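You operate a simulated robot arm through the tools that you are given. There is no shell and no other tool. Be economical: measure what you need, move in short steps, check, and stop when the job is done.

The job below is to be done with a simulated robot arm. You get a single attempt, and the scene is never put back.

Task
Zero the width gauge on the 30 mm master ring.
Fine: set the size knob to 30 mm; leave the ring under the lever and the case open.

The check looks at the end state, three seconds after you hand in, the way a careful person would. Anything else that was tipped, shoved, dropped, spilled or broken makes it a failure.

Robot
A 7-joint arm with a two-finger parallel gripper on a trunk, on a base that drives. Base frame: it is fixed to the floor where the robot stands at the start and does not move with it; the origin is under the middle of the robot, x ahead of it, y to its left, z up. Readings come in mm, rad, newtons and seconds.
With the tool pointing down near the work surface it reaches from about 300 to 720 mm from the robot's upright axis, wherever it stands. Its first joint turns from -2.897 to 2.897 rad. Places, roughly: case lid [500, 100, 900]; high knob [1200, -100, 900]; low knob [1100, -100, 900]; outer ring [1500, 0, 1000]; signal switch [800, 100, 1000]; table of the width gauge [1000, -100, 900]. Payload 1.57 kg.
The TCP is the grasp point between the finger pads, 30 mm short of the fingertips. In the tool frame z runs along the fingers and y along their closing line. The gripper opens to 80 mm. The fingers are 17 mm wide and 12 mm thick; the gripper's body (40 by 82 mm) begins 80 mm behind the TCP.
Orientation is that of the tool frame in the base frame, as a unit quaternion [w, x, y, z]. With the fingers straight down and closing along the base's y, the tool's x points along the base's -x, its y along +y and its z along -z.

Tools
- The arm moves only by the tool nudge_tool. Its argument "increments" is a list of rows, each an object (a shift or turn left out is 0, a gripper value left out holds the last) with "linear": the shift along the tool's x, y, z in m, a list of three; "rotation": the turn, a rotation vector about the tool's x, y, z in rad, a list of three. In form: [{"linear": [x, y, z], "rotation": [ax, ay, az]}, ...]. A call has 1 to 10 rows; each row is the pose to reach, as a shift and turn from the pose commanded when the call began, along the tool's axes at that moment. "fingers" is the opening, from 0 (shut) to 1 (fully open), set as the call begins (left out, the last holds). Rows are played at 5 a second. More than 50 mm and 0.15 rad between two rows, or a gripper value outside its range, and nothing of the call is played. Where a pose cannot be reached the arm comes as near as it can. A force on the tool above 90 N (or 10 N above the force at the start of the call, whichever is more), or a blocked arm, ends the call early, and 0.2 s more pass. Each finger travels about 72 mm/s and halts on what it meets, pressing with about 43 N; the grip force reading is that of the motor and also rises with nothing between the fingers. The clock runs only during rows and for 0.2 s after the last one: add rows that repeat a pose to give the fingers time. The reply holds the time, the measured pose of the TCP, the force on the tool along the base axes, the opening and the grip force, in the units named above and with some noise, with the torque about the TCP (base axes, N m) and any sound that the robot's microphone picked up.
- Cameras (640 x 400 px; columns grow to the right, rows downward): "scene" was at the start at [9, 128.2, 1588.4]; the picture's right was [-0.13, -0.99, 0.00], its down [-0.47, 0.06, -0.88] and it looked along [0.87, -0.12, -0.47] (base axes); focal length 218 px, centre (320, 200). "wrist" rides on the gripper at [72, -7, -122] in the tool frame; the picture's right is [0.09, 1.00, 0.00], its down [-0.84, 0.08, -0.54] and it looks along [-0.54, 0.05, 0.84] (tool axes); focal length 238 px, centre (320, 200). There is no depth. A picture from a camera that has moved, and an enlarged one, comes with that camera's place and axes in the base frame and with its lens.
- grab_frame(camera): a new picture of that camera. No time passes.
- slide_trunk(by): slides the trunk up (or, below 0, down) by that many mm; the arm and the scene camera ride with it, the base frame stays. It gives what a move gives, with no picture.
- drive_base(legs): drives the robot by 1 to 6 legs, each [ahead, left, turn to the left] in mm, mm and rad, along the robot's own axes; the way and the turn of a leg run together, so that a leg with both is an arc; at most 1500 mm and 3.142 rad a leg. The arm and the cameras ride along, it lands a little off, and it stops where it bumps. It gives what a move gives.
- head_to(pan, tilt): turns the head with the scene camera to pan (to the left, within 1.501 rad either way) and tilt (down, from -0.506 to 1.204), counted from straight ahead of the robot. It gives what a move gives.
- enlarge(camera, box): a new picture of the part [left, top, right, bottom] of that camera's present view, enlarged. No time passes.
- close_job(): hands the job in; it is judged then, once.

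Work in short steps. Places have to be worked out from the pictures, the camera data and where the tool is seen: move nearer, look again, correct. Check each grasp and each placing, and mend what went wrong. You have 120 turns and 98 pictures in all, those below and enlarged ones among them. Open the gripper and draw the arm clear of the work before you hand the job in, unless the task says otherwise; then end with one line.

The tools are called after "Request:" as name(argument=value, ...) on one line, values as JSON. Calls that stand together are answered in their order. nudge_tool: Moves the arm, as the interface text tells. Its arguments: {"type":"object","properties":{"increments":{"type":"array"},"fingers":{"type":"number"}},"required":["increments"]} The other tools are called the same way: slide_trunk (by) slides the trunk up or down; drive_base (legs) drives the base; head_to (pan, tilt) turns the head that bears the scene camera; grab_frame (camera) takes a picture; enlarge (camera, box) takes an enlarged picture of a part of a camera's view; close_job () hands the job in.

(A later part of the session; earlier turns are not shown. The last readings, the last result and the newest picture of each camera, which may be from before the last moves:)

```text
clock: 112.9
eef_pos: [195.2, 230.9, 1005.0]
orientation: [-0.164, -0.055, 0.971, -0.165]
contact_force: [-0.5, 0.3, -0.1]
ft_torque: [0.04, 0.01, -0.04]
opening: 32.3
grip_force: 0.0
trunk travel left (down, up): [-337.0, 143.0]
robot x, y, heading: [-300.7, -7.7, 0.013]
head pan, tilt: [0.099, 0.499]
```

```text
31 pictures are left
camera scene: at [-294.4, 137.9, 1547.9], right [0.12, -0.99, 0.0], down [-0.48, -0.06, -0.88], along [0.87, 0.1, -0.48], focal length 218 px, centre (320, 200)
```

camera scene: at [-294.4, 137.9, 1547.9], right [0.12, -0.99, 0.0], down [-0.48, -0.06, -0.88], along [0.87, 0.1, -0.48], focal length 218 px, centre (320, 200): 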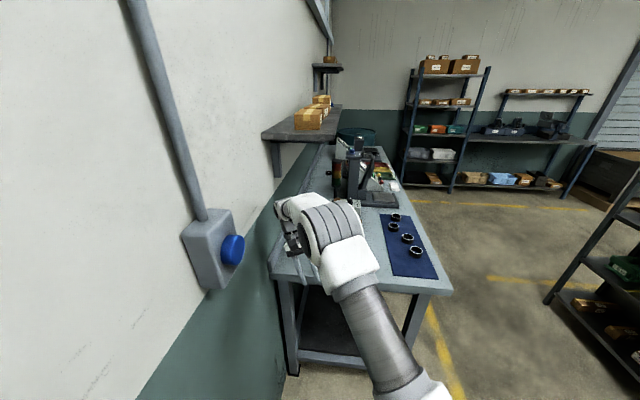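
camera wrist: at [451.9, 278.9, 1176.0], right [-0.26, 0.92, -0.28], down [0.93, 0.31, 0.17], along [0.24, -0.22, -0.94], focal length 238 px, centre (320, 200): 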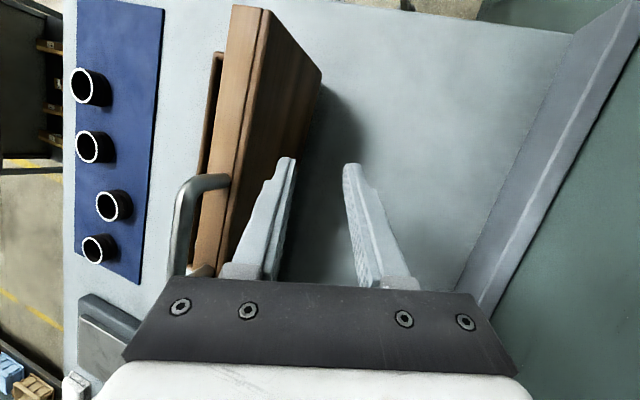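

Clear of everything. I bring the tool upright and back to the middle.

Request:
nudge_tool(increments=[{"linear": [0.002, -0.043, -0.016], "rotation": [-0.067, -0.066, 0.022]}, {"linear": [0.004, -0.087, -0.032], "rotation": [-0.133, -0.132, 0.044]}, {"linear": [0.006, -0.131, -0.048], "rotation": [-0.2, -0.199, 0.067]}, {"linear": [0.008, -0.175, -0.064], "rotation": [-0.266, -0.265, 0.089]}, {"linear": [0.01, -0.218, -0.08], "rotation": [-0.333, -0.331, 0.111]}, {"linear": [0.01, -0.218, -0.08], "rotation": [-0.333, -0.331, 0.111]}])

Request:
grab_frame(camera="scene")

```text
clock: 114.3
eef_pos: [241.5, 48.3, 1143.8]
orientation: [0.0, 0.0, 1.0, 0.0]
contact_force: [-0.2, -0.5, 0.2]
ft_torque: [0.05, 0.0, 0.01]
opening: 31.8
grip_force: 0.0
trunk travel left (down, up): [-337.0, 143.0]
robot x, y, heading: [-303.5, -11.5, 0.015]
head pan, tilt: [0.099, 0.499]
```

```text
30 pictures are left
camera scene: at [-294.6, 137.7, 1548.0], right [0.12, -0.99, 0.0], down [-0.48, -0.06, -0.88], along [0.87, 0.1, -0.48], focal length 218 px, centre (320, 200)
```

scene: 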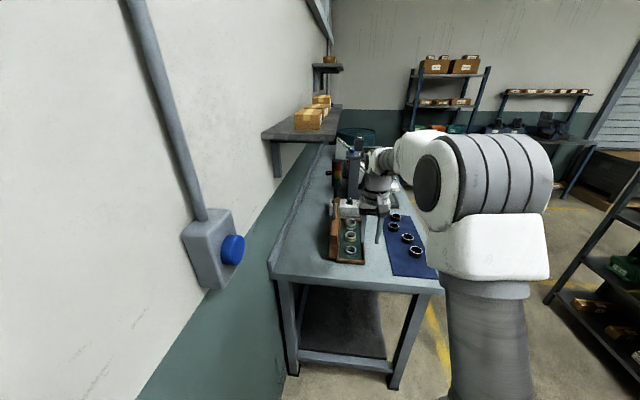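

The case is open with three rings inside. I raise the trunk a bit and drive forward again to look down into the case.

Request:
slide_trunk(by=60)

Request:
drive_base(legs=[[240, 0, -0.015]])

Request:
grab_frame(camera="wrist")

```text
clock: 115.3
eef_pos: [242.1, 49.1, 1202.9]
orientation: [0.001, 0.001, 1.0, 0.0]
contact_force: [0.2, 0.2, -1.3]
ft_torque: [0.0, 0.04, 0.01]
opening: 32.3
grip_force: 0.1
trunk travel left (down, up): [-397.0, 83.0]
robot x, y, heading: [-303.6, -12.8, 0.012]
head pan, tilt: [0.099, 0.499]
```

```text
clock: 117.5
eef_pos: [477.4, 43.2, 1203.9]
orientation: [0.001, 0.009, 1.0, -0.001]
contact_force: [0.2, -0.2, -0.2]
ft_torque: [0.01, 0.01, -0.01]
opening: 32.1
grip_force: 0.0
trunk travel left (down, up): [-397.0, 83.0]
robot x, y, heading: [-66.4, -13.6, 0.002]
head pan, tilt: [0.099, 0.499]
```

```text
29 pictures are left
camera wrist: at [406.4, 38.3, 1324.5], right [-0.08, 1.0, 0.0], down [0.84, 0.06, 0.54], along [0.54, 0.04, -0.84], focal length 238 px, centre (320, 200)
```

wrist: 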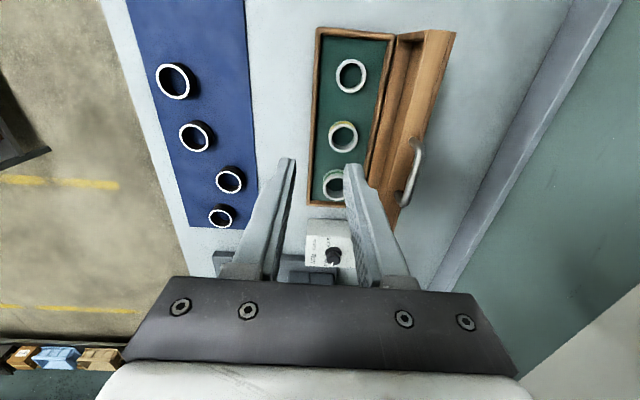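

Request:
enlarge(camera="wrist", box=[300, 30, 460, 130])

Request:
enlarge(camera="wrist", box=[290, 110, 430, 210])

Request:
head_to(pan=-0.05, tilt=0.8)

Request:
grab_frame(camera="scene")

```text
4.00 times, centred on (380, 80) of wrist
camera zoom: at [406.4, 38.3, 1324.5], right [-0.08, 1.0, 0.0], down [0.84, 0.06, 0.54], along [0.54, 0.04, -0.84], focal length 953 px, centre (80, 680)
```

zoom: 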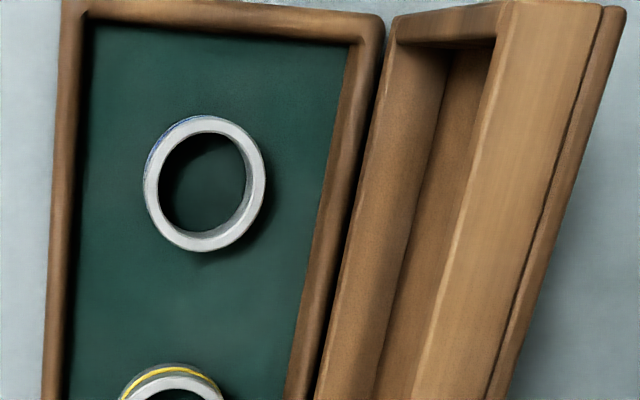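

```text
4.00 times, centred on (360, 160) of wrist
camera zoom: at [406.4, 38.3, 1324.5], right [-0.08, 1.0, 0.0], down [0.84, 0.06, 0.54], along [0.54, 0.04, -0.84], focal length 953 px, centre (160, 360)
```

zoom: 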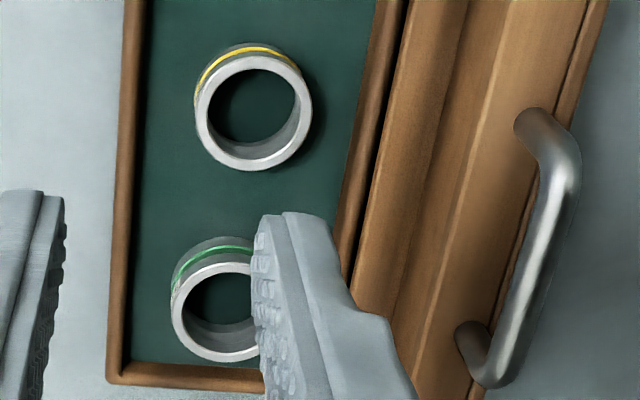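

```text
clock: 118.3
eef_pos: [477.7, 41.7, 1203.8]
orientation: [0.002, 0.009, 1.0, 0.0]
contact_force: [0.1, -0.1, -0.3]
ft_torque: [0.0, 0.0, 0.02]
opening: 32.2
grip_force: 0.1
trunk travel left (down, up): [-397.0, 83.0]
robot x, y, heading: [-65.2, -11.6, -0.0]
head pan, tilt: [-0.051, 0.799]
```

```text
26 pictures are left
camera scene: at [-67.3, 126.5, 1582.0], right [-0.05, -1.0, 0.0], down [-0.72, 0.04, -0.7], along [0.7, -0.04, -0.72], focal length 218 px, centre (320, 200)
```

scene: 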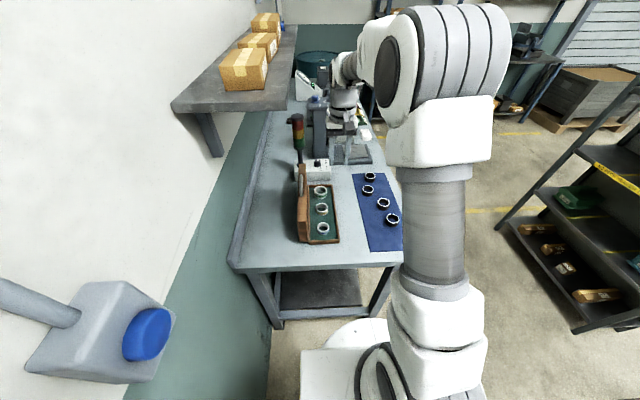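

Three masters with blue, yellow and green bands. I need to find which one is 30 mm wide (tall), so I enlarge the scene view of the case.

Request:
enlarge(camera="scene", box=[288, 170, 368, 250])

```text
5.00 times, centred on (328, 210) of scene
camera zoom: at [-67.3, 126.5, 1582.0], right [-0.05, -1.0, 0.0], down [-0.72, 0.04, -0.7], along [0.7, -0.04, -0.72], focal length 1090 px, centre (280, 150)
```

zoom: 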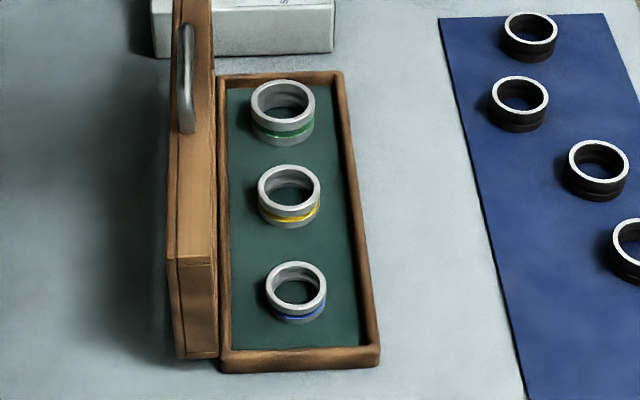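

Measured height-to-diameter ratios come out about 20 : 24 : 30 for blue, yellow and green, so the green-banded ring is the 30 mm master, near (642, 86) with its top near z 912. I drive 66 mm closer and turn the wrist so the fingers close along x, camera away from the lid.

Request:
drive_base(legs=[[66, 0, 0]])

Request:
nudge_tool(fingers=1.0, increments=[{"rotation": [0, 0, -0.145]}, {"rotation": [0, 0, -0.29]}, {"rotation": [0, 0, -0.435]}, {"rotation": [0, 0, -0.58]}, {"rotation": [0, 0, -0.725]}, {"rotation": [0, 0, -0.87]}, {"rotation": [0, 0, -1.015]}, {"rotation": [0, 0, -1.16]}, {"rotation": [0, 0, -1.305]}, {"rotation": [0, 0, -1.45]}])

Request:
nudge_tool(increments=[{"rotation": [0, 0, -0.12]}, {"rotation": [0, 0, -0.12]}])

```text
clock: 119.4
eef_pos: [542.0, 41.1, 1203.2]
orientation: [0.001, 0.008, 1.0, 0.0]
contact_force: [0.6, 0.2, 0.7]
ft_torque: [0.02, -0.01, 0.0]
opening: 31.9
grip_force: 0.0
trunk travel left (down, up): [-397.0, 83.0]
robot x, y, heading: [-3.1, -7.4, 0.002]
head pan, tilt: [-0.051, 0.799]
```

```text
clock: 121.6
eef_pos: [541.2, 42.0, 1201.5]
orientation: [0.001, -0.657, 0.754, -0.001]
contact_force: [-0.6, 0.6, 0.2]
ft_torque: [0.0, -0.02, 0.02]
opening: 80.1
grip_force: 0.1
trunk travel left (down, up): [-397.0, 83.0]
robot x, y, heading: [-3.6, -9.4, -0.001]
head pan, tilt: [-0.051, 0.799]
```

```text
clock: 122.2
eef_pos: [540.8, 41.6, 1201.8]
orientation: [0.0, -0.701, 0.713, -0.001]
contact_force: [-0.3, 0.0, 0.5]
ft_torque: [0.01, 0.03, 0.02]
opening: 79.9
grip_force: 0.1
trunk travel left (down, up): [-397.0, 83.0]
robot x, y, heading: [-2.7, -14.2, -0.004]
head pan, tilt: [-0.051, 0.799]
```

The wrist turned fine. I move above the green ring and descend to z 1040 for a check.

Request:
nudge_tool(increments=[{"linear": [-0.02, -0.04, 0]}, {"linear": [-0.035, -0.075, 0.02]}, {"linear": [-0.045, -0.1, 0.05]}, {"linear": [-0.045, -0.1, 0.095]}, {"linear": [-0.045, -0.1, 0.135]}, {"linear": [-0.045, -0.1, 0.16]}, {"linear": [-0.045, -0.1, 0.16]}])

Request:
grab_frame(camera="wrist")

```text
clock: 123.8
eef_pos: [642.0, 85.4, 1044.8]
orientation: [0.0, -0.701, 0.714, -0.002]
contact_force: [-0.6, -0.1, -0.4]
ft_torque: [0.0, -0.01, -0.04]
opening: 80.2
grip_force: 0.0
trunk travel left (down, up): [-397.0, 83.0]
robot x, y, heading: [-3.4, -7.7, -0.0]
head pan, tilt: [-0.051, 0.799]
```

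```text
24 pictures are left
camera wrist: at [648.2, 13.8, 1166.5], right [-1.0, -0.07, 0.0], down [-0.06, 0.84, 0.54], along [-0.04, 0.54, -0.84], focal length 238 px, centre (320, 200)
```

wrist: 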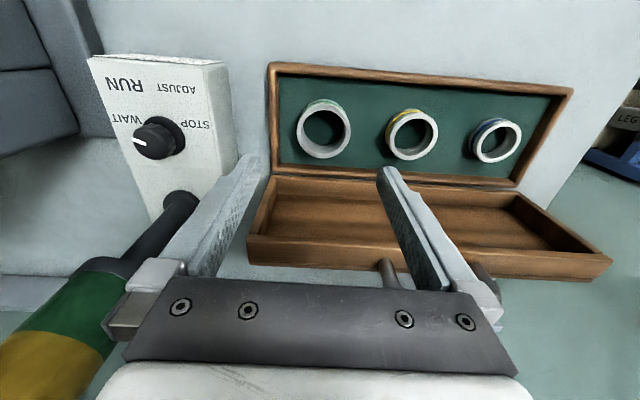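

The ring spans x 609–667, centre (638, 90); the case end wall is at about x 687. I narrow to 66 mm, correct the position, and descend to z 965 for a check.

Request:
nudge_tool(fingers=0.82, increments=[{"linear": [-0.0045, 0.004, 0.01]}, {"linear": [-0.0045, 0.004, 0.05]}, {"linear": [-0.0045, 0.004, 0.08]}, {"linear": [-0.0045, 0.004, 0.08]}])

Request:
enlarge(camera="wrist", box=[224, 80, 416, 200])

```text
clock: 124.8
eef_pos: [637.6, 90.8, 962.1]
orientation: [0.0, -0.701, 0.713, -0.002]
contact_force: [-0.1, 0.1, 0.6]
ft_torque: [-0.01, -0.04, -0.01]
opening: 65.7
grip_force: 0.1
trunk travel left (down, up): [-397.0, 83.0]
robot x, y, heading: [-6.0, -10.7, 0.002]
head pan, tilt: [-0.051, 0.799]
```

```text
3.33 times, centred on (320, 140) of wrist
camera zoom: at [643.9, 19.9, 1084.5], right [-1.0, -0.07, 0.0], down [-0.06, 0.84, 0.54], along [-0.04, 0.54, -0.84], focal length 794 px, centre (320, 400)
```

zoom: 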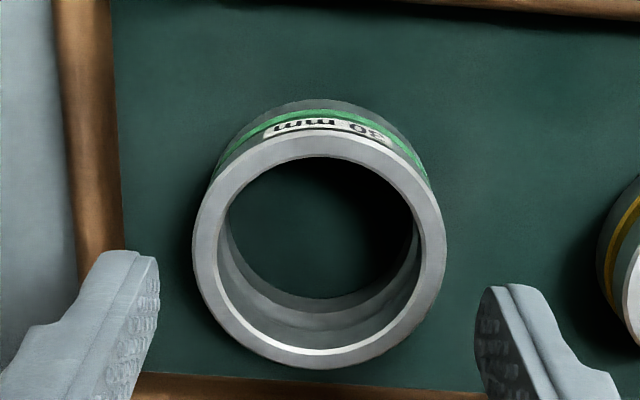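

The ring carries a label ending in "0 mm"; I read it precisely.

Request:
enlarge(camera="wrist", box=[290, 108, 354, 148])

```text
10.00 times, centred on (322, 128) of wrist
camera zoom: at [643.9, 19.9, 1084.5], right [-1.0, -0.07, 0.0], down [-0.06, 0.84, 0.54], along [-0.04, 0.54, -0.84], focal length 2384 px, centre (300, 920)
```

zoom: 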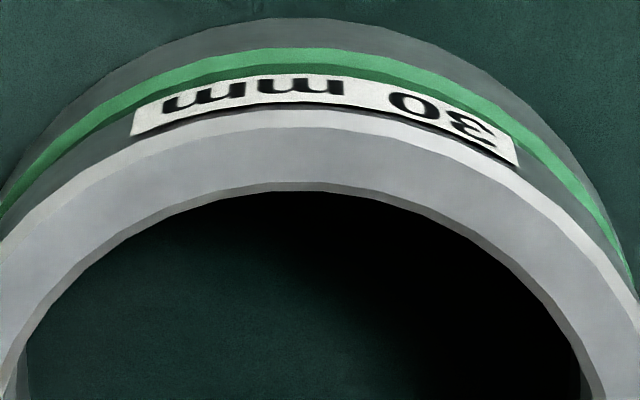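

It reads 30 mm and the ring is centred between the fingers. I descend to z 921 and close.

Request:
nudge_tool(increments=[{"linear": [0, 0, 0.02]}, {"linear": [0, 0, 0.041]}, {"linear": [0, 0, 0.041]}])

Request:
nudge_tool(fingers=0.6, increments=[{"linear": [0, 0, 0]}, {"linear": [0, 0, 0]}, {"linear": [0, 0, 0]}])

Request:
enlarge(camera="wrist", box=[224, 100, 416, 220])

```text
clock: 125.6
eef_pos: [638.0, 89.0, 923.2]
orientation: [0.0, -0.7, 0.714, -0.003]
contact_force: [-0.4, 1.0, 0.9]
ft_torque: [-0.03, 0.02, -0.01]
opening: 65.7
grip_force: 0.1
trunk travel left (down, up): [-397.0, 83.0]
robot x, y, heading: [-5.2, -7.6, 0.007]
head pan, tilt: [-0.051, 0.799]
```

```text
clock: 126.4
eef_pos: [637.6, 89.1, 922.1]
orientation: [0.0, -0.701, 0.713, -0.001]
contact_force: [-0.4, 0.3, 0.8]
ft_torque: [0.03, 0.0, 0.01]
opening: 56.5
grip_force: 42.7
trunk travel left (down, up): [-397.0, 83.0]
robot x, y, heading: [-3.6, -11.3, 0.003]
head pan, tilt: [-0.051, 0.799]
```

```text
3.33 times, centred on (320, 160) of wrist
camera zoom: at [644.1, 18.4, 1044.3], right [-1.0, -0.07, 0.0], down [-0.06, 0.84, 0.54], along [-0.04, 0.54, -0.84], focal length 794 px, centre (320, 333)
```

zoom: 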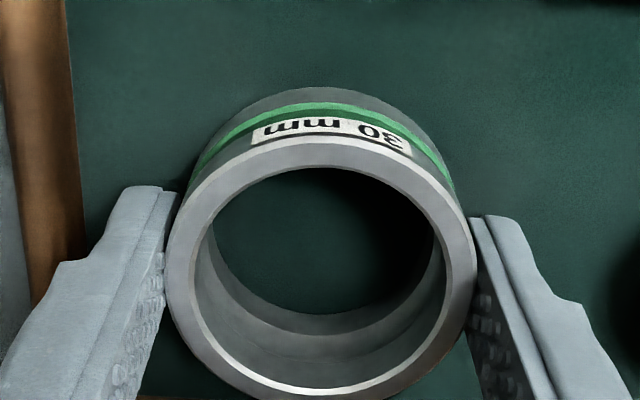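

The 30 mm ring is gripped at 56.5 mm, its bottom about 36 mm below the TCP. I lift it straight up.

Request:
nudge_tool(increments=[{"linear": [0, 0, -0.03]}, {"linear": [0, 0, -0.07]}, {"linear": [0, 0, -0.11]}, {"linear": [0, 0, -0.15]}, {"linear": [0, 0, -0.19]}, {"linear": [0, 0, -0.23]}, {"linear": [0, 0, -0.26]}, {"linear": [0, 0, -0.26]}])

Request:
nudge_tool(increments=[{"linear": [0.045, 0, 0]}, {"linear": [0.09, 0.03, 0]}, {"linear": [0.12, 0.06, 0]}, {"linear": [0.14, 0.1, 0]}, {"linear": [0.14, 0.14, 0]}, {"linear": [0.14, 0.18, 0]}, {"linear": [0.14, 0.18, 0]}])

Request:
grab_frame(camera="wrist")

```text
clock: 128.2
eef_pos: [639.7, 88.2, 1183.7]
orientation: [0.0, -0.701, 0.713, -0.002]
contact_force: [0.2, -0.6, -0.1]
ft_torque: [0.01, -0.01, -0.01]
opening: 48.3
grip_force: 0.0
trunk travel left (down, up): [-397.0, 83.0]
robot x, y, heading: [-1.8, -8.8, -0.001]
head pan, tilt: [-0.051, 0.799]
```

```text
refused: row 2 steps farther than a row can; nothing moved
```

```text
20 pictures are left
camera wrist: at [645.9, 17.6, 1305.0], right [-1.0, -0.07, 0.0], down [-0.06, 0.84, 0.54], along [-0.04, 0.54, -0.84], focal length 238 px, centre (320, 200)
```

wrist: 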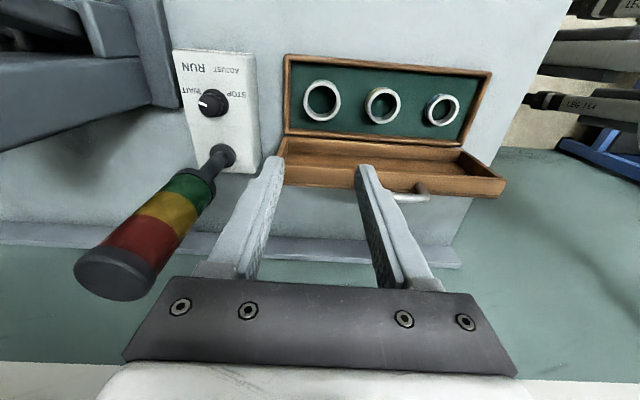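

The ring slipped out and still sits flat in its place in the case, so the hold was too shallow. I return with the fingers open, to grip deeper and squeeze fully.

Request:
nudge_tool(fingers=0.82, increments=[{"linear": [0.001, 0.002, 0.045]}, {"linear": [0.001, 0.002, 0.09]}, {"linear": [0.001, 0.002, 0.135]}, {"linear": [0.001, 0.002, 0.18]}, {"linear": [0.001, 0.002, 0.22]}, {"linear": [0.001, 0.002, 0.22]}])

Request:
enlarge(camera="wrist", box=[224, 80, 416, 200])

```text
clock: 129.6
eef_pos: [633.6, 85.3, 962.8]
orientation: [0.001, -0.701, 0.714, -0.001]
contact_force: [0.3, -0.4, -0.4]
ft_torque: [0.03, -0.02, 0.02]
opening: 65.2
grip_force: 0.0
trunk travel left (down, up): [-397.0, 83.0]
robot x, y, heading: [0.2, -10.3, 0.003]
head pan, tilt: [-0.051, 0.799]
```

```text
3.33 times, centred on (320, 140) of wrist
camera zoom: at [641.0, 15.1, 1084.4], right [-1.0, -0.07, 0.0], down [-0.06, 0.84, 0.54], along [-0.04, 0.54, -0.84], focal length 794 px, centre (320, 400)
```

zoom: 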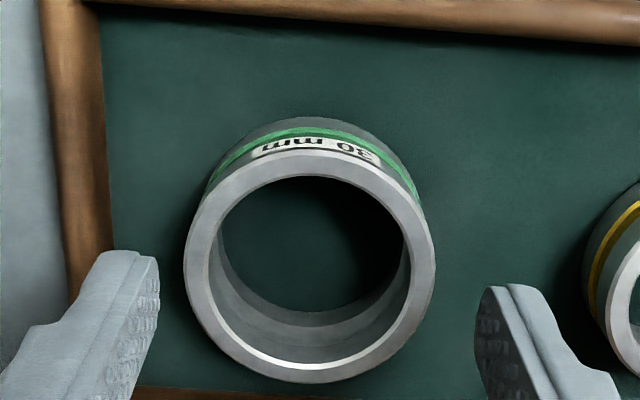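

The ring hasn't moved; its top is at about z 917. I correct by 2 mm, go down to z 917 (tips near the ring's foot), and squeeze with the fingers commanded fully shut.

Request:
nudge_tool(increments=[{"linear": [-0.002, -0.002, 0.02]}, {"linear": [-0.002, -0.002, 0.038]}, {"linear": [-0.002, -0.002, 0.045]}, {"linear": [-0.002, -0.002, 0.045]}])

Request:
nudge_tool(fingers=0.0, increments=[{"linear": [0, 0, 0]}, {"linear": [0, 0, 0]}, {"linear": [0, 0, 0]}, {"linear": [0, 0, 0]}, {"linear": [0, 0, -0.003]}, {"linear": [0, 0, -0.006]}, {"linear": [0, 0, -0.01]}, {"linear": [0, 0, -0.015]}])

Request:
enlarge(camera="wrist", box=[224, 100, 416, 220])

```text
clock: 130.6
eef_pos: [638.1, 91.6, 919.9]
orientation: [0.002, -0.701, 0.713, -0.003]
contact_force: [-0.4, -0.8, 17.2]
ft_torque: [0.04, 0.68, 0.05]
opening: 66.1
grip_force: 0.4
trunk travel left (down, up): [-397.0, 83.0]
robot x, y, heading: [-3.6, -10.9, 0.003]
head pan, tilt: [-0.051, 0.799]
```

```text
clock: 132.4
eef_pos: [638.7, 89.4, 934.6]
orientation: [0.0, -0.7, 0.714, -0.001]
contact_force: [-0.2, -0.5, -1.8]
ft_torque: [0.01, 0.02, -0.02]
opening: 56.5
grip_force: 43.0
trunk travel left (down, up): [-397.0, 83.0]
robot x, y, heading: [-1.7, -13.0, -0.001]
head pan, tilt: [-0.051, 0.799]
```

```text
3.33 times, centred on (320, 160) of wrist
camera zoom: at [645.7, 19.8, 1054.5], right [-1.0, -0.07, 0.0], down [-0.06, 0.84, 0.54], along [-0.04, 0.54, -0.84], focal length 794 px, centre (320, 333)
```

zoom: 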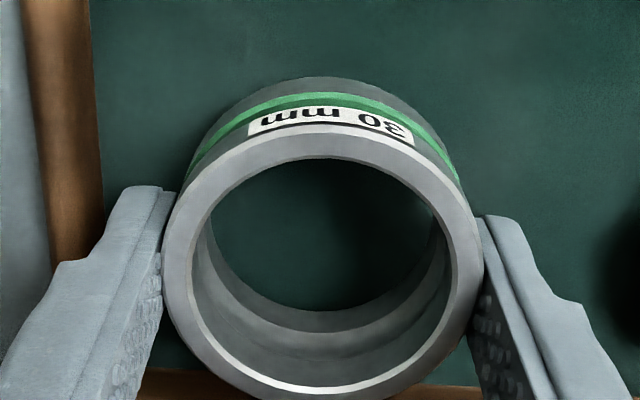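

It is held and rising with the gripper (about 0.2 kg on the tool). I continue lifting slowly.

Request:
nudge_tool(increments=[{"linear": [0, 0, -0.01]}, {"linear": [0, 0, -0.022]}, {"linear": [0, 0, -0.036]}, {"linear": [0, 0, -0.05]}, {"linear": [0, 0, -0.066]}, {"linear": [0, 0, -0.082]}, {"linear": [0, 0, -0.098]}, {"linear": [0, 0, -0.114]}, {"linear": [0, 0, -0.13]}, {"linear": [0, 0, -0.14]}])

Request:
nudge_tool(increments=[{"linear": [0, 0, -0.016]}, {"linear": [0, 0, -0.032]}, {"linear": [0, 0, -0.048]}, {"linear": [0, 0, -0.064]}, {"linear": [0, 0, -0.08]}, {"linear": [0, 0, -0.096]}, {"linear": [0, 0, -0.112]}, {"linear": [0, 0, -0.12]}])

```text
clock: 134.6
eef_pos: [638.9, 91.2, 1073.4]
orientation: [0.0, -0.701, 0.714, -0.001]
contact_force: [0.3, -0.2, -0.9]
ft_torque: [0.02, -0.01, -0.01]
opening: 56.4
grip_force: 43.0
trunk travel left (down, up): [-397.0, 83.0]
robot x, y, heading: [-0.1, -13.2, 0.002]
head pan, tilt: [-0.051, 0.799]
```

```text
clock: 136.4
eef_pos: [639.9, 89.3, 1192.6]
orientation: [-0.001, -0.701, 0.714, -0.001]
contact_force: [0.3, -0.5, -1.0]
ft_torque: [0.05, 0.04, -0.01]
opening: 56.3
grip_force: 43.3
trunk travel left (down, up): [-397.0, 83.0]
robot x, y, heading: [-2.8, -10.9, 0.003]
head pan, tilt: [-0.051, 0.799]
```

Ring held securely at z 1192. I draw the arm back toward the robot, then drive the known route to the gauge.

Request:
nudge_tool(increments=[{"linear": [0.01, 0.017, 0]}, {"linear": [0.022, 0.037, 0]}, {"linear": [0.034, 0.058, 0]}, {"linear": [0.046, 0.079, 0]}, {"linear": [0.058, 0.1, 0]}, {"linear": [0.07, 0.12, 0]}, {"linear": [0.082, 0.14, 0]}, {"linear": [0.092, 0.157, 0]}, {"linear": [0.1, 0.17, 0]}, {"linear": [0.1, 0.17, 0]}])

Request:
drive_base(legs=[[-100, 0, 0], [0, -790, 0], [1090, 0, 0], [0, 0, 1.568]])

Request:
grab_frame(camera="wrist")

```text
clock: 138.6
eef_pos: [465.4, -7.8, 1191.6]
orientation: [0.0, -0.7, 0.714, -0.001]
contact_force: [-0.5, -0.5, -2.3]
ft_torque: [0.0, 0.0, 0.03]
opening: 56.3
grip_force: 43.3
trunk travel left (down, up): [-397.0, 83.0]
robot x, y, heading: [-2.4, -8.3, 0.002]
head pan, tilt: [-0.051, 0.799]
```

```text
clock: 157.9
eef_pos: [960.8, -322.5, 1192.2]
orientation: [-0.001, 1.0, -0.001, 0.0]
contact_force: [-0.7, 0.2, -1.9]
ft_torque: [0.02, -0.01, 0.0]
opening: 56.1
grip_force: 43.2
trunk travel left (down, up): [-397.0, 83.0]
robot x, y, heading: [968.6, -792.7, 1.583]
head pan, tilt: [-0.051, 0.799]
```

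```text
17 pictures are left
camera wrist: at [1032.7, -316.0, 1313.3], right [0.09, -1.0, 0.0], down [-0.84, -0.08, 0.54], along [-0.54, -0.05, -0.84], focal length 238 px, centre (320, 200)
```

wrist: 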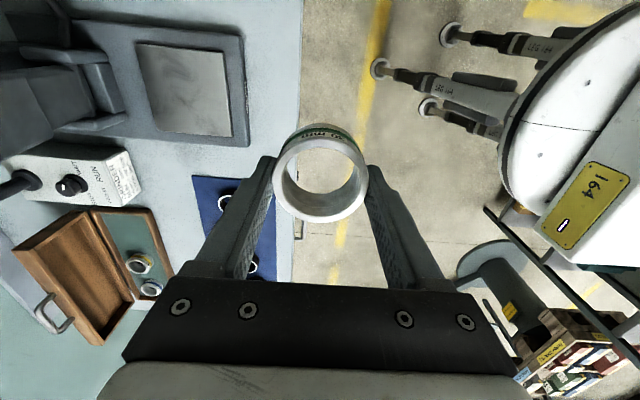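

The ring is still held. The table plate is centred at about (952, -118); I drive 205 mm ahead to bring the ring over it.

Request:
drive_base(legs=[[205, 0, -0.012]])

Request:
grab_frame(camera="wrist")

```text
clock: 159.8
eef_pos: [964.5, -122.4, 1192.3]
orientation: [-0.001, 1.0, -0.008, 0.001]
contact_force: [-0.2, 0.0, -2.3]
ft_torque: [0.03, 0.02, 0.0]
opening: 56.2
grip_force: 42.8
trunk travel left (down, up): [-397.0, 83.0]
robot x, y, heading: [969.7, -589.4, 1.571]
head pan, tilt: [-0.051, 0.799]
```

```text
16 pictures are left
camera wrist: at [1037.6, -116.4, 1313.2], right [0.08, -1.0, 0.0], down [-0.84, -0.06, 0.54], along [-0.54, -0.04, -0.84], focal length 238 px, centre (320, 200)
```

wrist: 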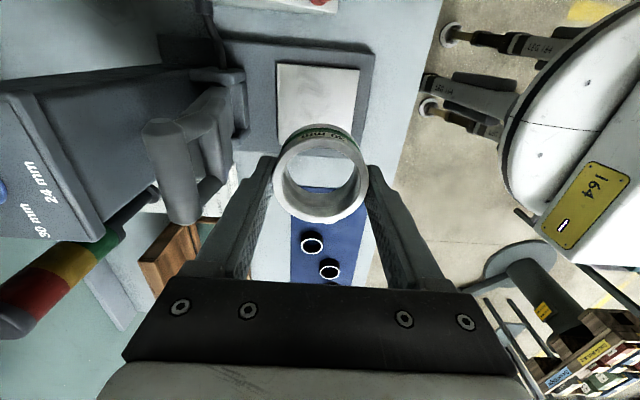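

I shift the ring to (950, -119) and descend to about z 965.

Request:
nudge_tool(increments=[{"linear": [-0.0145, -0.003, 0.01]}, {"linear": [-0.0145, -0.003, 0.04]}, {"linear": [-0.0145, -0.003, 0.07]}, {"linear": [-0.0145, -0.003, 0.1]}, {"linear": [-0.0145, -0.003, 0.13]}, {"linear": [-0.0145, -0.003, 0.16]}, {"linear": [-0.0145, -0.003, 0.19]}, {"linear": [-0.0145, -0.003, 0.215]}, {"linear": [-0.0145, -0.003, 0.227]}, {"linear": [-0.0145, -0.003, 0.227]}])

Request:
grab_frame(camera="wrist")

```text
clock: 162.0
eef_pos: [950.8, -119.8, 967.2]
orientation: [-0.001, 1.0, -0.008, 0.001]
contact_force: [-0.6, 0.2, -1.5]
ft_torque: [-0.02, 0.02, 0.0]
opening: 56.2
grip_force: 43.1
trunk travel left (down, up): [-397.0, 83.0]
robot x, y, heading: [966.8, -591.4, 1.576]
head pan, tilt: [-0.051, 0.799]
```

```text
15 pictures are left
camera wrist: at [1023.6, -113.3, 1088.1], right [0.08, -1.0, 0.0], down [-0.84, -0.06, 0.54], along [-0.54, -0.04, -0.84], focal length 238 px, centre (320, 200)
```

wrist: 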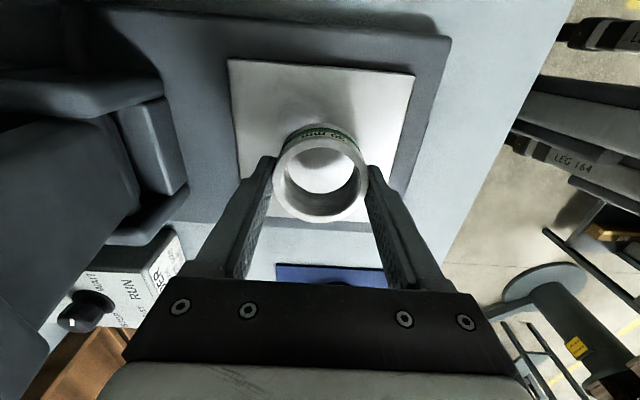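

The ring is centred over the plate. I lower it in small steps while watching for contact.

Request:
nudge_tool(increments=[{"linear": [0, 0, 0.007]}, {"linear": [0, 0, 0.014]}, {"linear": [0, 0, 0.018]}])

Request:
nudge_tool(increments=[{"linear": [0, 0, 0.003]}, {"linear": [0, 0, 0.005]}])

Request:
nudge_tool(increments=[{"linear": [0, 0, 0.002]}, {"linear": [0, 0, 0.004]}])

```text
clock: 162.8
eef_pos: [950.0, -120.6, 947.6]
orientation: [0.0, 1.0, -0.008, 0.002]
contact_force: [-1.4, -0.2, -2.0]
ft_torque: [0.0, 0.03, 0.02]
opening: 56.4
grip_force: 43.3
trunk travel left (down, up): [-397.0, 83.0]
robot x, y, heading: [965.8, -593.3, 1.571]
head pan, tilt: [-0.051, 0.799]
```

```text
clock: 163.4
eef_pos: [949.4, -121.1, 944.6]
orientation: [-0.002, 1.0, -0.007, 0.001]
contact_force: [0.1, -0.7, 13.2]
ft_torque: [-0.53, 0.1, 0.01]
opening: 56.1
grip_force: 43.0
trunk travel left (down, up): [-397.0, 83.0]
robot x, y, heading: [964.8, -589.2, 1.572]
head pan, tilt: [-0.051, 0.799]
```

```text
clock: 164.0
eef_pos: [949.8, -120.9, 945.1]
orientation: [-0.005, 1.0, -0.007, 0.001]
contact_force: [-1.0, -9.3, 73.4]
ft_torque: [-2.72, 0.12, 0.37]
opening: 56.1
grip_force: 42.7
trunk travel left (down, up): [-397.0, 83.0]
robot x, y, heading: [967.8, -593.5, 1.569]
head pan, tilt: [-0.051, 0.799]
```

The ring is down on the plate (73 N, a little too much). I back off 4 mm to relieve it, then open the fingers.

Request:
nudge_tool(increments=[{"linear": [0, 0, -0.004]}, {"linear": [0, 0, -0.004]}])

Request:
nudge_tool(fingers=0.86, increments=[{"linear": [0, 0, 0]}, {"linear": [0, 0, 0]}, {"linear": [0, 0, 0]}])

Request:
nudge_tool(increments=[{"linear": [0, 0, -0.02]}, {"linear": [0, 0, -0.06]}, {"linear": [0, 0, -0.1]}, {"linear": [0, 0, -0.14]}, {"linear": [0, 0, -0.18]}])

Request:
enlarge(camera="wrist", box=[224, 40, 416, 160])

```text
clock: 164.6
eef_pos: [950.0, -121.3, 943.8]
orientation: [-0.002, 1.0, -0.008, 0.0]
contact_force: [-2.5, -3.0, 41.4]
ft_torque: [-1.51, 0.15, 0.15]
opening: 56.2
grip_force: 43.0
trunk travel left (down, up): [-397.0, 83.0]
robot x, y, heading: [965.5, -591.2, 1.569]
head pan, tilt: [-0.051, 0.799]
```

```text
clock: 165.4
eef_pos: [950.7, -118.4, 943.5]
orientation: [-0.004, 1.0, -0.008, 0.001]
contact_force: [-4.4, 10.6, 33.7]
ft_torque: [-0.9, 0.2, -0.24]
opening: 59.4
grip_force: 0.1
trunk travel left (down, up): [-397.0, 83.0]
robot x, y, heading: [968.7, -591.2, 1.569]
head pan, tilt: [-0.051, 0.799]
```

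```text
clock: 166.6
eef_pos: [948.8, -117.4, 1119.8]
orientation: [0.0, 1.0, -0.008, 0.001]
contact_force: [0.2, -1.1, -0.1]
ft_torque: [-0.03, 0.0, 0.03]
opening: 68.9
grip_force: 0.0
trunk travel left (down, up): [-397.0, 83.0]
robot x, y, heading: [966.5, -593.3, 1.568]
head pan, tilt: [-0.051, 0.799]
```

```text
3.33 times, centred on (320, 100) of wrist
camera zoom: at [1022.4, -110.5, 1242.2], right [0.08, -1.0, 0.0], down [-0.84, -0.06, 0.54], along [-0.54, -0.04, -0.84], focal length 794 px, centre (320, 533)
```

zoom: 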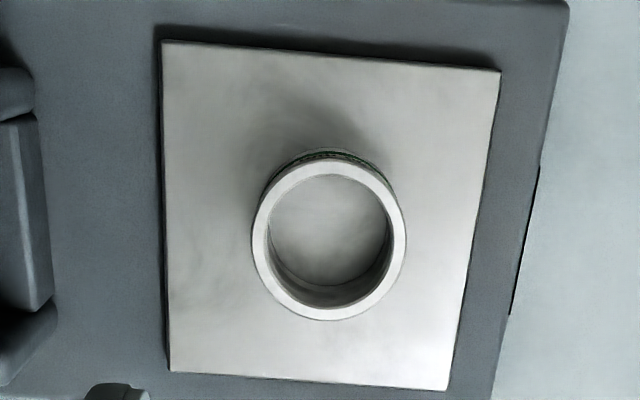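

The ring stands flat near the middle of the plate, under the lever's path. Next I rise and move above the raised lever bar at about (946, -22, 1173).

Request:
nudge_tool(fingers=0.52, increments=[{"linear": [-0.001, 0, -0.045]}, {"linear": [-0.002, 0, -0.09]}, {"linear": [-0.003, -0.01, -0.12]}, {"linear": [-0.003, -0.05, -0.12]}, {"linear": [-0.003, -0.08, -0.12]}, {"linear": [-0.003, -0.094, -0.12]}, {"linear": [-0.003, -0.094, -0.12]}])

Request:
enlarge(camera="wrist", box=[208, 70, 432, 210])

```text
clock: 168.2
eef_pos: [948.8, -25.9, 1239.3]
orientation: [-0.002, 1.0, -0.008, 0.001]
contact_force: [0.6, 0.4, 0.2]
ft_torque: [0.02, 0.0, 0.01]
opening: 41.7
grip_force: 0.0
trunk travel left (down, up): [-397.0, 83.0]
robot x, y, heading: [963.3, -591.1, 1.57]
head pan, tilt: [-0.051, 0.799]
```

```text
2.86 times, centred on (320, 140) of wrist
camera zoom: at [1021.6, -19.6, 1361.8], right [0.08, -1.0, 0.0], down [-0.84, -0.06, 0.54], along [-0.54, -0.04, -0.84], focal length 681 px, centre (320, 371)
```

zoom: 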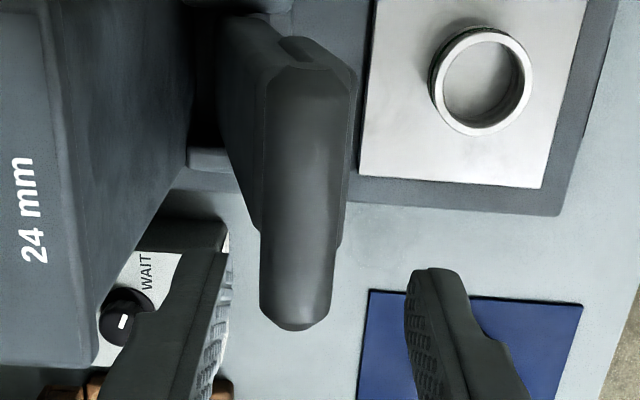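

The bar is at y ≈ -20 between the fingers. I shift 5 mm, descend to z 1182, and close on it.

Request:
nudge_tool(increments=[{"linear": [0, -0.005, 0.01]}, {"linear": [0, -0.005, 0.035]}, {"linear": [0, -0.005, 0.057]}, {"linear": [0, -0.005, 0.057]}])

Request:
nudge_tool(fingers=0.1, increments=[{"linear": [0, 0, 0]}, {"linear": [0, 0, 0]}, {"linear": [0, 0, 0]}, {"linear": [0, 0, 0]}])

```text
clock: 169.2
eef_pos: [948.1, -19.8, 1184.9]
orientation: [-0.001, 1.0, -0.009, 0.001]
contact_force: [-1.0, -0.1, 0.0]
ft_torque: [0.03, -0.02, 0.01]
opening: 42.1
grip_force: 0.1
trunk travel left (down, up): [-397.0, 83.0]
robot x, y, heading: [967.9, -591.8, 1.57]
head pan, tilt: [-0.051, 0.799]
```

```text
clock: 170.2
eef_pos: [948.6, -20.6, 1186.0]
orientation: [0.0, 1.0, -0.008, 0.001]
contact_force: [0.1, 0.0, -1.9]
ft_torque: [-0.04, 0.03, 0.62]
opening: 23.6
grip_force: 35.3
trunk travel left (down, up): [-397.0, 83.0]
robot x, y, heading: [968.2, -593.9, 1.575]
head pan, tilt: [-0.051, 0.799]
```

The bar is held. I swing the lever down along the reversed arc, first to 40°.

Request:
nudge_tool(increments=[{"linear": [0, 0.014, 0.002]}, {"linear": [0, 0.028, 0.0055]}, {"linear": [0, 0.045, 0.0105]}, {"linear": [0, 0.061, 0.0175]}, {"linear": [0, 0.0764, 0.0255]}, {"linear": [0, 0.091, 0.035]}, {"linear": [0, 0.105, 0.0455]}, {"linear": [0, 0.118, 0.057]}, {"linear": [0, 0.1296, 0.07]}])

```text
clock: 172.2
eef_pos: [947.8, -150.7, 1114.0]
orientation: [0.0, 1.0, -0.008, 0.0]
contact_force: [11.8, 0.4, -1.5]
ft_torque: [0.17, -0.43, 0.58]
opening: 23.9
grip_force: 35.9
trunk travel left (down, up): [-397.0, 83.0]
robot x, y, heading: [970.8, -588.8, 1.574]
head pan, tilt: [-0.051, 0.799]
```

Very smooth. I continue down to about 9°, then take small steps to contact.

Request:
nudge_tool(increments=[{"linear": [0, 0.0075, 0.0097]}, {"linear": [0, 0.0145, 0.0197]}, {"linear": [0, 0.021, 0.03]}, {"linear": [0, 0.0266, 0.041]}, {"linear": [0, 0.0315, 0.052]}, {"linear": [0, 0.036, 0.0635]}, {"linear": [0, 0.0395, 0.075]}, {"linear": [0, 0.0424, 0.087]}, {"linear": [0, 0.0442, 0.097]}])

Request:
nudge_tool(increments=[{"linear": [0, 0.0008, 0.005]}, {"linear": [0, 0.0015, 0.01]}])

Request:
enlarge(camera="scene", box=[300, 130, 460, 230])

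```text
clock: 174.2
eef_pos: [946.1, -192.8, 1018.5]
orientation: [0.0, 1.0, -0.009, 0.0]
contact_force: [1.6, 3.3, -3.4]
ft_torque: [0.05, 0.29, 0.55]
opening: 23.0
grip_force: 36.1
trunk travel left (down, up): [-397.0, 83.0]
robot x, y, heading: [969.8, -591.9, 1.574]
head pan, tilt: [-0.051, 0.799]
```

```text
clock: 174.8
eef_pos: [945.9, -195.9, 1009.3]
orientation: [-0.003, 1.0, -0.008, 0.0]
contact_force: [4.0, 1.4, 12.5]
ft_torque: [0.04, -0.1, 0.64]
opening: 23.0
grip_force: 35.5
trunk travel left (down, up): [-397.0, 83.0]
robot x, y, heading: [967.2, -589.6, 1.569]
head pan, tilt: [-0.051, 0.799]
```

```text
4.00 times, centred on (380, 180) of scene
camera zoom: at [831.1, -590.7, 1582.4], right [1.0, -0.05, 0.0], down [-0.04, -0.72, -0.7], along [0.03, 0.7, -0.72], focal length 872 px, centre (80, 280)
```

zoom: 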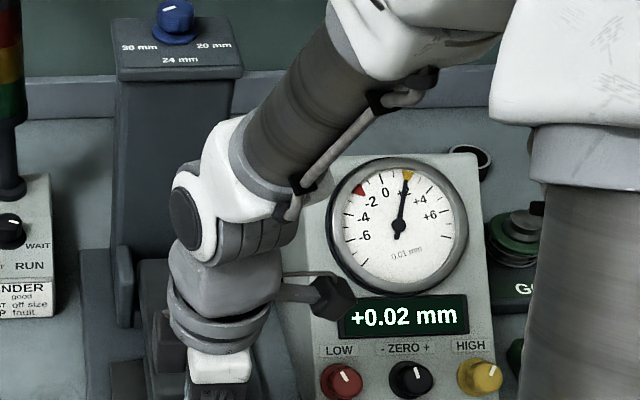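

Lever contact: the display shows +0.02 mm. I release the bar and rise, then deal with the ZERO knob.

Request:
nudge_tool(fingers=0.42, increments=[{"linear": [0, 0, -0.001]}, {"linear": [0, 0, -0.001]}, {"linear": [0, 0, -0.001]}, {"linear": [0, 0, -0.02]}, {"linear": [0, 0, -0.05]}, {"linear": [0, 0, -0.09]}, {"linear": [0, 0.02, -0.13]}, {"linear": [0, 0.02, -0.13]}])

Request:
grab_frame(camera="wrist")

Request:
enlarge(camera="scene", box=[300, 155, 460, 255])

```text
clock: 176.6
eef_pos: [944.7, -216.4, 1137.4]
orientation: [0.0, 1.0, -0.009, -0.001]
contact_force: [-0.5, -0.7, -0.5]
ft_torque: [-0.03, -0.02, 0.0]
opening: 33.5
grip_force: 0.1
trunk travel left (down, up): [-397.0, 83.0]
robot x, y, heading: [968.6, -597.4, 1.575]
head pan, tilt: [-0.051, 0.799]
```

```text
11 pictures are left
camera wrist: at [1017.9, -210.7, 1258.5], right [0.08, -1.0, 0.0], down [-0.84, -0.06, 0.54], along [-0.54, -0.04, -0.84], focal length 238 px, centre (320, 200)
```

wrist: 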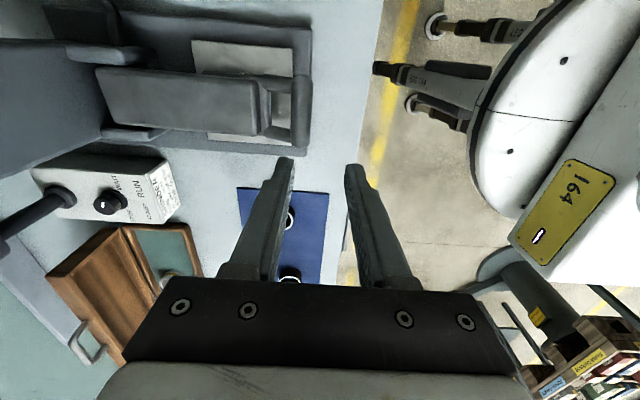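

```text
4.00 times, centred on (380, 205) of scene
camera zoom: at [830.7, -590.5, 1582.0], right [1.0, -0.05, 0.0], down [-0.04, -0.72, -0.7], along [0.03, 0.7, -0.72], focal length 872 px, centre (80, 180)
```

zoom: 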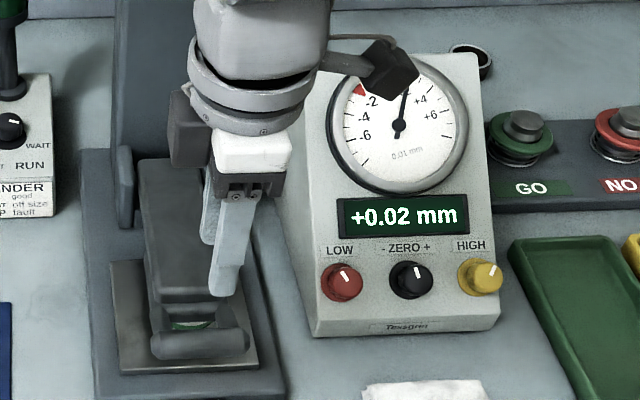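

With the master under the lever it reads +0.02 mm, so ZERO must be turned toward minus. The ZERO knob is near (1148, -122, 960) on a panel sloped about 35°; I turn the wrist back so the fingers close along x and move over in front of it.

Request:
nudge_tool(fingers=0.55, increments=[{"rotation": [0, 0, 0.145], "linear": [0.02, 0, -0.005]}, {"rotation": [0, 0, 0.29], "linear": [0.04, 0, -0.01]}, {"rotation": [0, 0, 0.435], "linear": [0.06, 0, -0.01]}, {"rotation": [0, 0, 0.58], "linear": [0.08, 0, -0.01]}, {"rotation": [0, 0, 0.725], "linear": [0.1, 0, -0.01]}, {"rotation": [0, 0, 0.87], "linear": [0.12, 0, -0.01]}, {"rotation": [0, 0, 1.015], "linear": [0.14, 0, -0.01]}, {"rotation": [0, 0, 1.16], "linear": [0.16, 0, -0.01]}, {"rotation": [0, 0, 1.305], "linear": [0.18, 0, -0.01]}, {"rotation": [0, 0, 1.45], "linear": [0.203, 0, -0.01]}])

Request:
nudge_tool(increments=[{"rotation": [0, 0, 0.135]}, {"rotation": [0, 0, 0.135]}])

Request:
nudge_tool(increments=[{"rotation": [0, -0.12, 0]}, {"rotation": [0, -0.24, 0]}, {"rotation": [0, -0.36, 0]}, {"rotation": [0, -0.48, 0]}, {"rotation": [0, -0.6, 0]}, {"rotation": [0, -0.61, 0]}])

Request:
grab_frame(camera="wrist")

```text
clock: 178.8
eef_pos: [1149.9, -222.1, 1148.2]
orientation: [-0.001, 0.743, -0.67, 0.001]
contact_force: [-0.6, 0.1, -0.5]
ft_torque: [-0.02, 0.0, -0.04]
opening: 43.8
grip_force: 0.0
trunk travel left (down, up): [-397.0, 83.0]
robot x, y, heading: [964.1, -589.2, 1.571]
head pan, tilt: [-0.051, 0.799]
```

```text
clock: 179.4
eef_pos: [1148.8, -220.5, 1147.0]
orientation: [0.001, -0.695, 0.719, 0.001]
contact_force: [-0.1, 0.5, 0.5]
ft_torque: [0.0, 0.01, -0.03]
opening: 44.1
grip_force: 0.1
trunk travel left (down, up): [-397.0, 83.0]
robot x, y, heading: [966.0, -593.1, 1.568]
head pan, tilt: [-0.051, 0.799]
```

```text
clock: 180.8
eef_pos: [1149.6, -218.3, 1148.4]
orientation: [0.216, -0.665, 0.684, 0.21]
contact_force: [-0.4, -0.5, -0.5]
ft_torque: [0.01, -0.03, -0.03]
opening: 44.0
grip_force: 0.0
trunk travel left (down, up): [-397.0, 83.0]
robot x, y, heading: [968.6, -591.1, 1.572]
head pan, tilt: [-0.051, 0.799]
```

```text
9 pictures are left
camera wrist: at [1153.2, -347.5, 1206.3], right [-1.0, -0.04, -0.05], down [-0.07, 0.38, 0.92], along [-0.02, 0.93, -0.38], focal length 238 px, centre (320, 200)
```

wrist: 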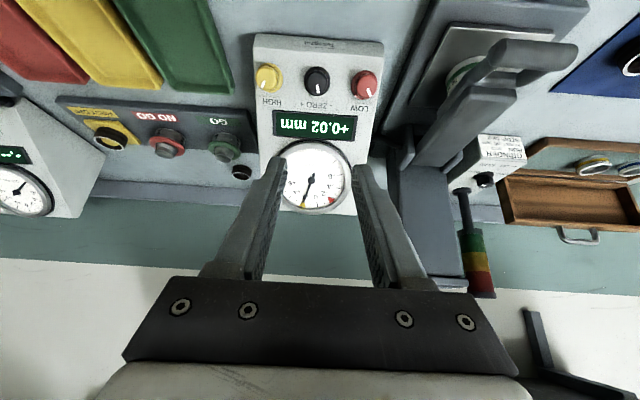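

The hand is now normal to the panel with the knob, display and dial all visible. I move toward the ZERO knob, stopping with the tips about 30 mm short.

Request:
nudge_tool(increments=[{"linear": [0.01, 0, 0.04]}, {"linear": [0.02, 0.001, 0.08]}, {"linear": [0.03, 0.0016, 0.115]}, {"linear": [0.035, 0.0016, 0.14]}, {"linear": [0.035, 0.0016, 0.14]}])

Request:
enlarge(camera="wrist", box=[208, 80, 432, 220])

```text
clock: 182.0
eef_pos: [1148.3, -167.6, 1011.6]
orientation: [0.216, -0.664, 0.685, 0.209]
contact_force: [-0.1, -0.5, -0.8]
ft_torque: [0.05, 0.0, 0.01]
opening: 43.8
grip_force: 0.1
trunk travel left (down, up): [-397.0, 83.0]
robot x, y, heading: [966.9, -589.5, 1.571]
head pan, tilt: [-0.051, 0.799]
```

```text
2.86 times, centred on (320, 150) of wrist
camera zoom: at [1152.4, -296.7, 1069.5], right [-1.0, -0.04, -0.05], down [-0.07, 0.38, 0.92], along [-0.02, 0.93, -0.38], focal length 681 px, centre (320, 343)
```

zoom: 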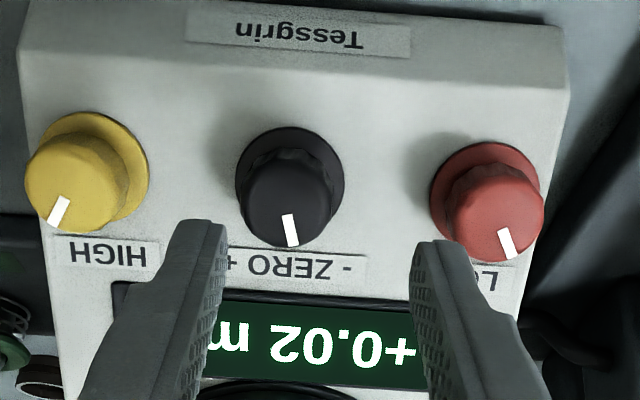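

The knob is a little to one side (about 10 mm toward +x). I correct sideways, move in 25 mm and look again.

Request:
nudge_tool(increments=[{"linear": [-0.003, -0.0095, 0.0]}, {"linear": [-0.004, -0.0095, 0.015]}, {"linear": [-0.004, -0.0095, 0.025]}, {"linear": [-0.004, -0.0095, 0.025]}])

Request:
enlarge(camera="wrist", box=[208, 80, 432, 220])

```text
clock: 183.0
eef_pos: [1159.5, -151.6, 994.4]
orientation: [0.217, -0.664, 0.684, 0.21]
contact_force: [0.1, -0.2, -0.7]
ft_torque: [0.0, 0.0, 0.01]
opening: 43.9
grip_force: 0.0
trunk travel left (down, up): [-397.0, 83.0]
robot x, y, heading: [971.0, -587.0, 1.574]
head pan, tilt: [-0.051, 0.799]
```

```text
2.86 times, centred on (320, 150) of wrist
camera zoom: at [1163.4, -278.9, 1052.8], right [-1.0, -0.05, -0.05], down [-0.07, 0.38, 0.92], along [-0.02, 0.93, -0.38], focal length 681 px, centre (320, 343)
```

zoom: 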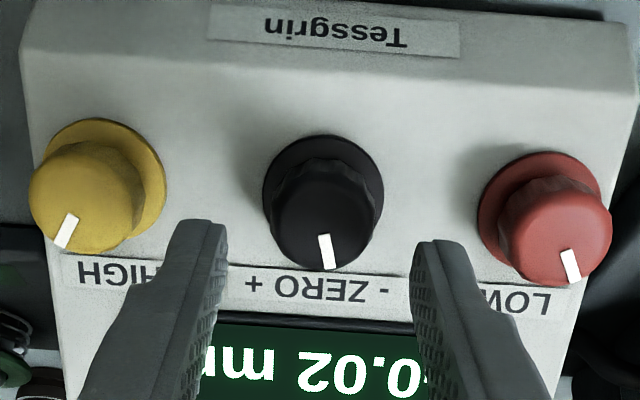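

The knob is now centred, its face about 19 mm beyond the tips. I advance 30 mm so the tips cover about 11 mm of it.

Request:
nudge_tool(increments=[{"linear": [0, 0, 0.01]}, {"linear": [0, 0, 0.02]}, {"linear": [0, 0, 0.03]}, {"linear": [0, 0, 0.03]}])

Request:
enlarge(camera="wrist", box=[208, 90, 432, 230])

```text
clock: 184.0
eef_pos: [1158.0, -134.0, 970.5]
orientation: [0.217, -0.664, 0.685, 0.208]
contact_force: [0.0, 1.0, -0.2]
ft_torque: [-0.02, -0.03, 0.0]
opening: 44.0
grip_force: 0.1
trunk travel left (down, up): [-397.0, 83.0]
robot x, y, heading: [963.4, -589.1, 1.569]
head pan, tilt: [-0.051, 0.799]
```

```text
2.86 times, centred on (320, 160) of wrist
camera zoom: at [1161.7, -262.1, 1028.4], right [-1.0, -0.04, -0.05], down [-0.07, 0.38, 0.92], along [-0.02, 0.93, -0.38], focal length 681 px, centre (320, 314)
```

zoom: 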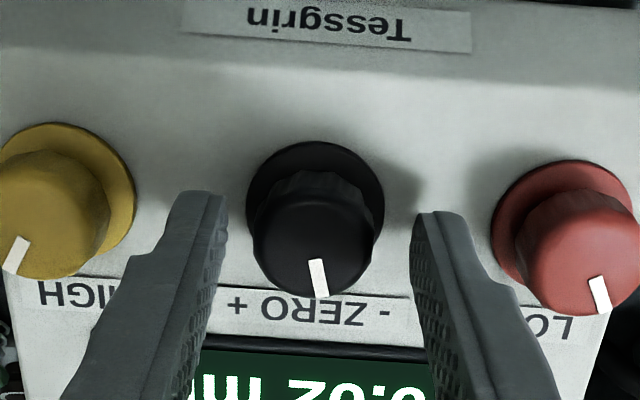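

The tips now flank the knob body with about 13 mm overlap. I close gently and make a first small turn toward minus (−0.1 rad about the tool axis).

Request:
nudge_tool(fingers=0.2, increments=[{"linear": [0, 0, 0]}, {"linear": [0, 0, 0]}, {"linear": [0, 0, 0]}, {"rotation": [0, 0, -0.05]}, {"rotation": [0, 0, -0.1]}, {"rotation": [0, 0, -0.1]}])

Request:
grab_frame(camera="wrist")

```text
clock: 185.4
eef_pos: [1159.8, -135.4, 971.6]
orientation: [-0.226, 0.698, -0.65, -0.198]
contact_force: [8.7, -2.2, 1.4]
ft_torque: [0.13, 0.19, 0.16]
opening: 27.8
grip_force: 37.9
trunk travel left (down, up): [-397.0, 83.0]
robot x, y, heading: [969.8, -591.2, 1.571]
head pan, tilt: [-0.051, 0.799]
```

```text
5 pictures are left
camera wrist: at [1170.5, -261.7, 1029.3], right [-0.99, -0.13, -0.11], down [-0.15, 0.37, 0.92], along [-0.08, 0.92, -0.38], focal length 238 px, centre (320, 200)
```

wrist: 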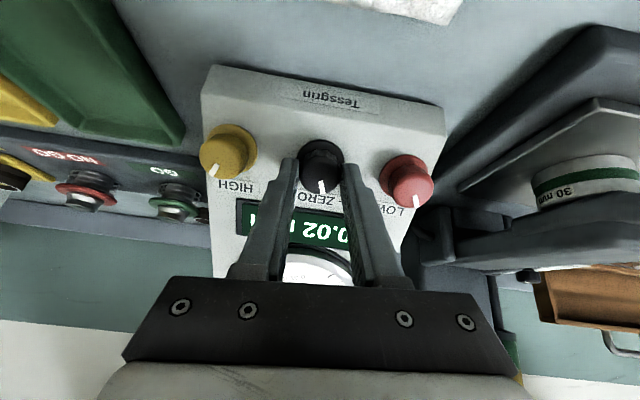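

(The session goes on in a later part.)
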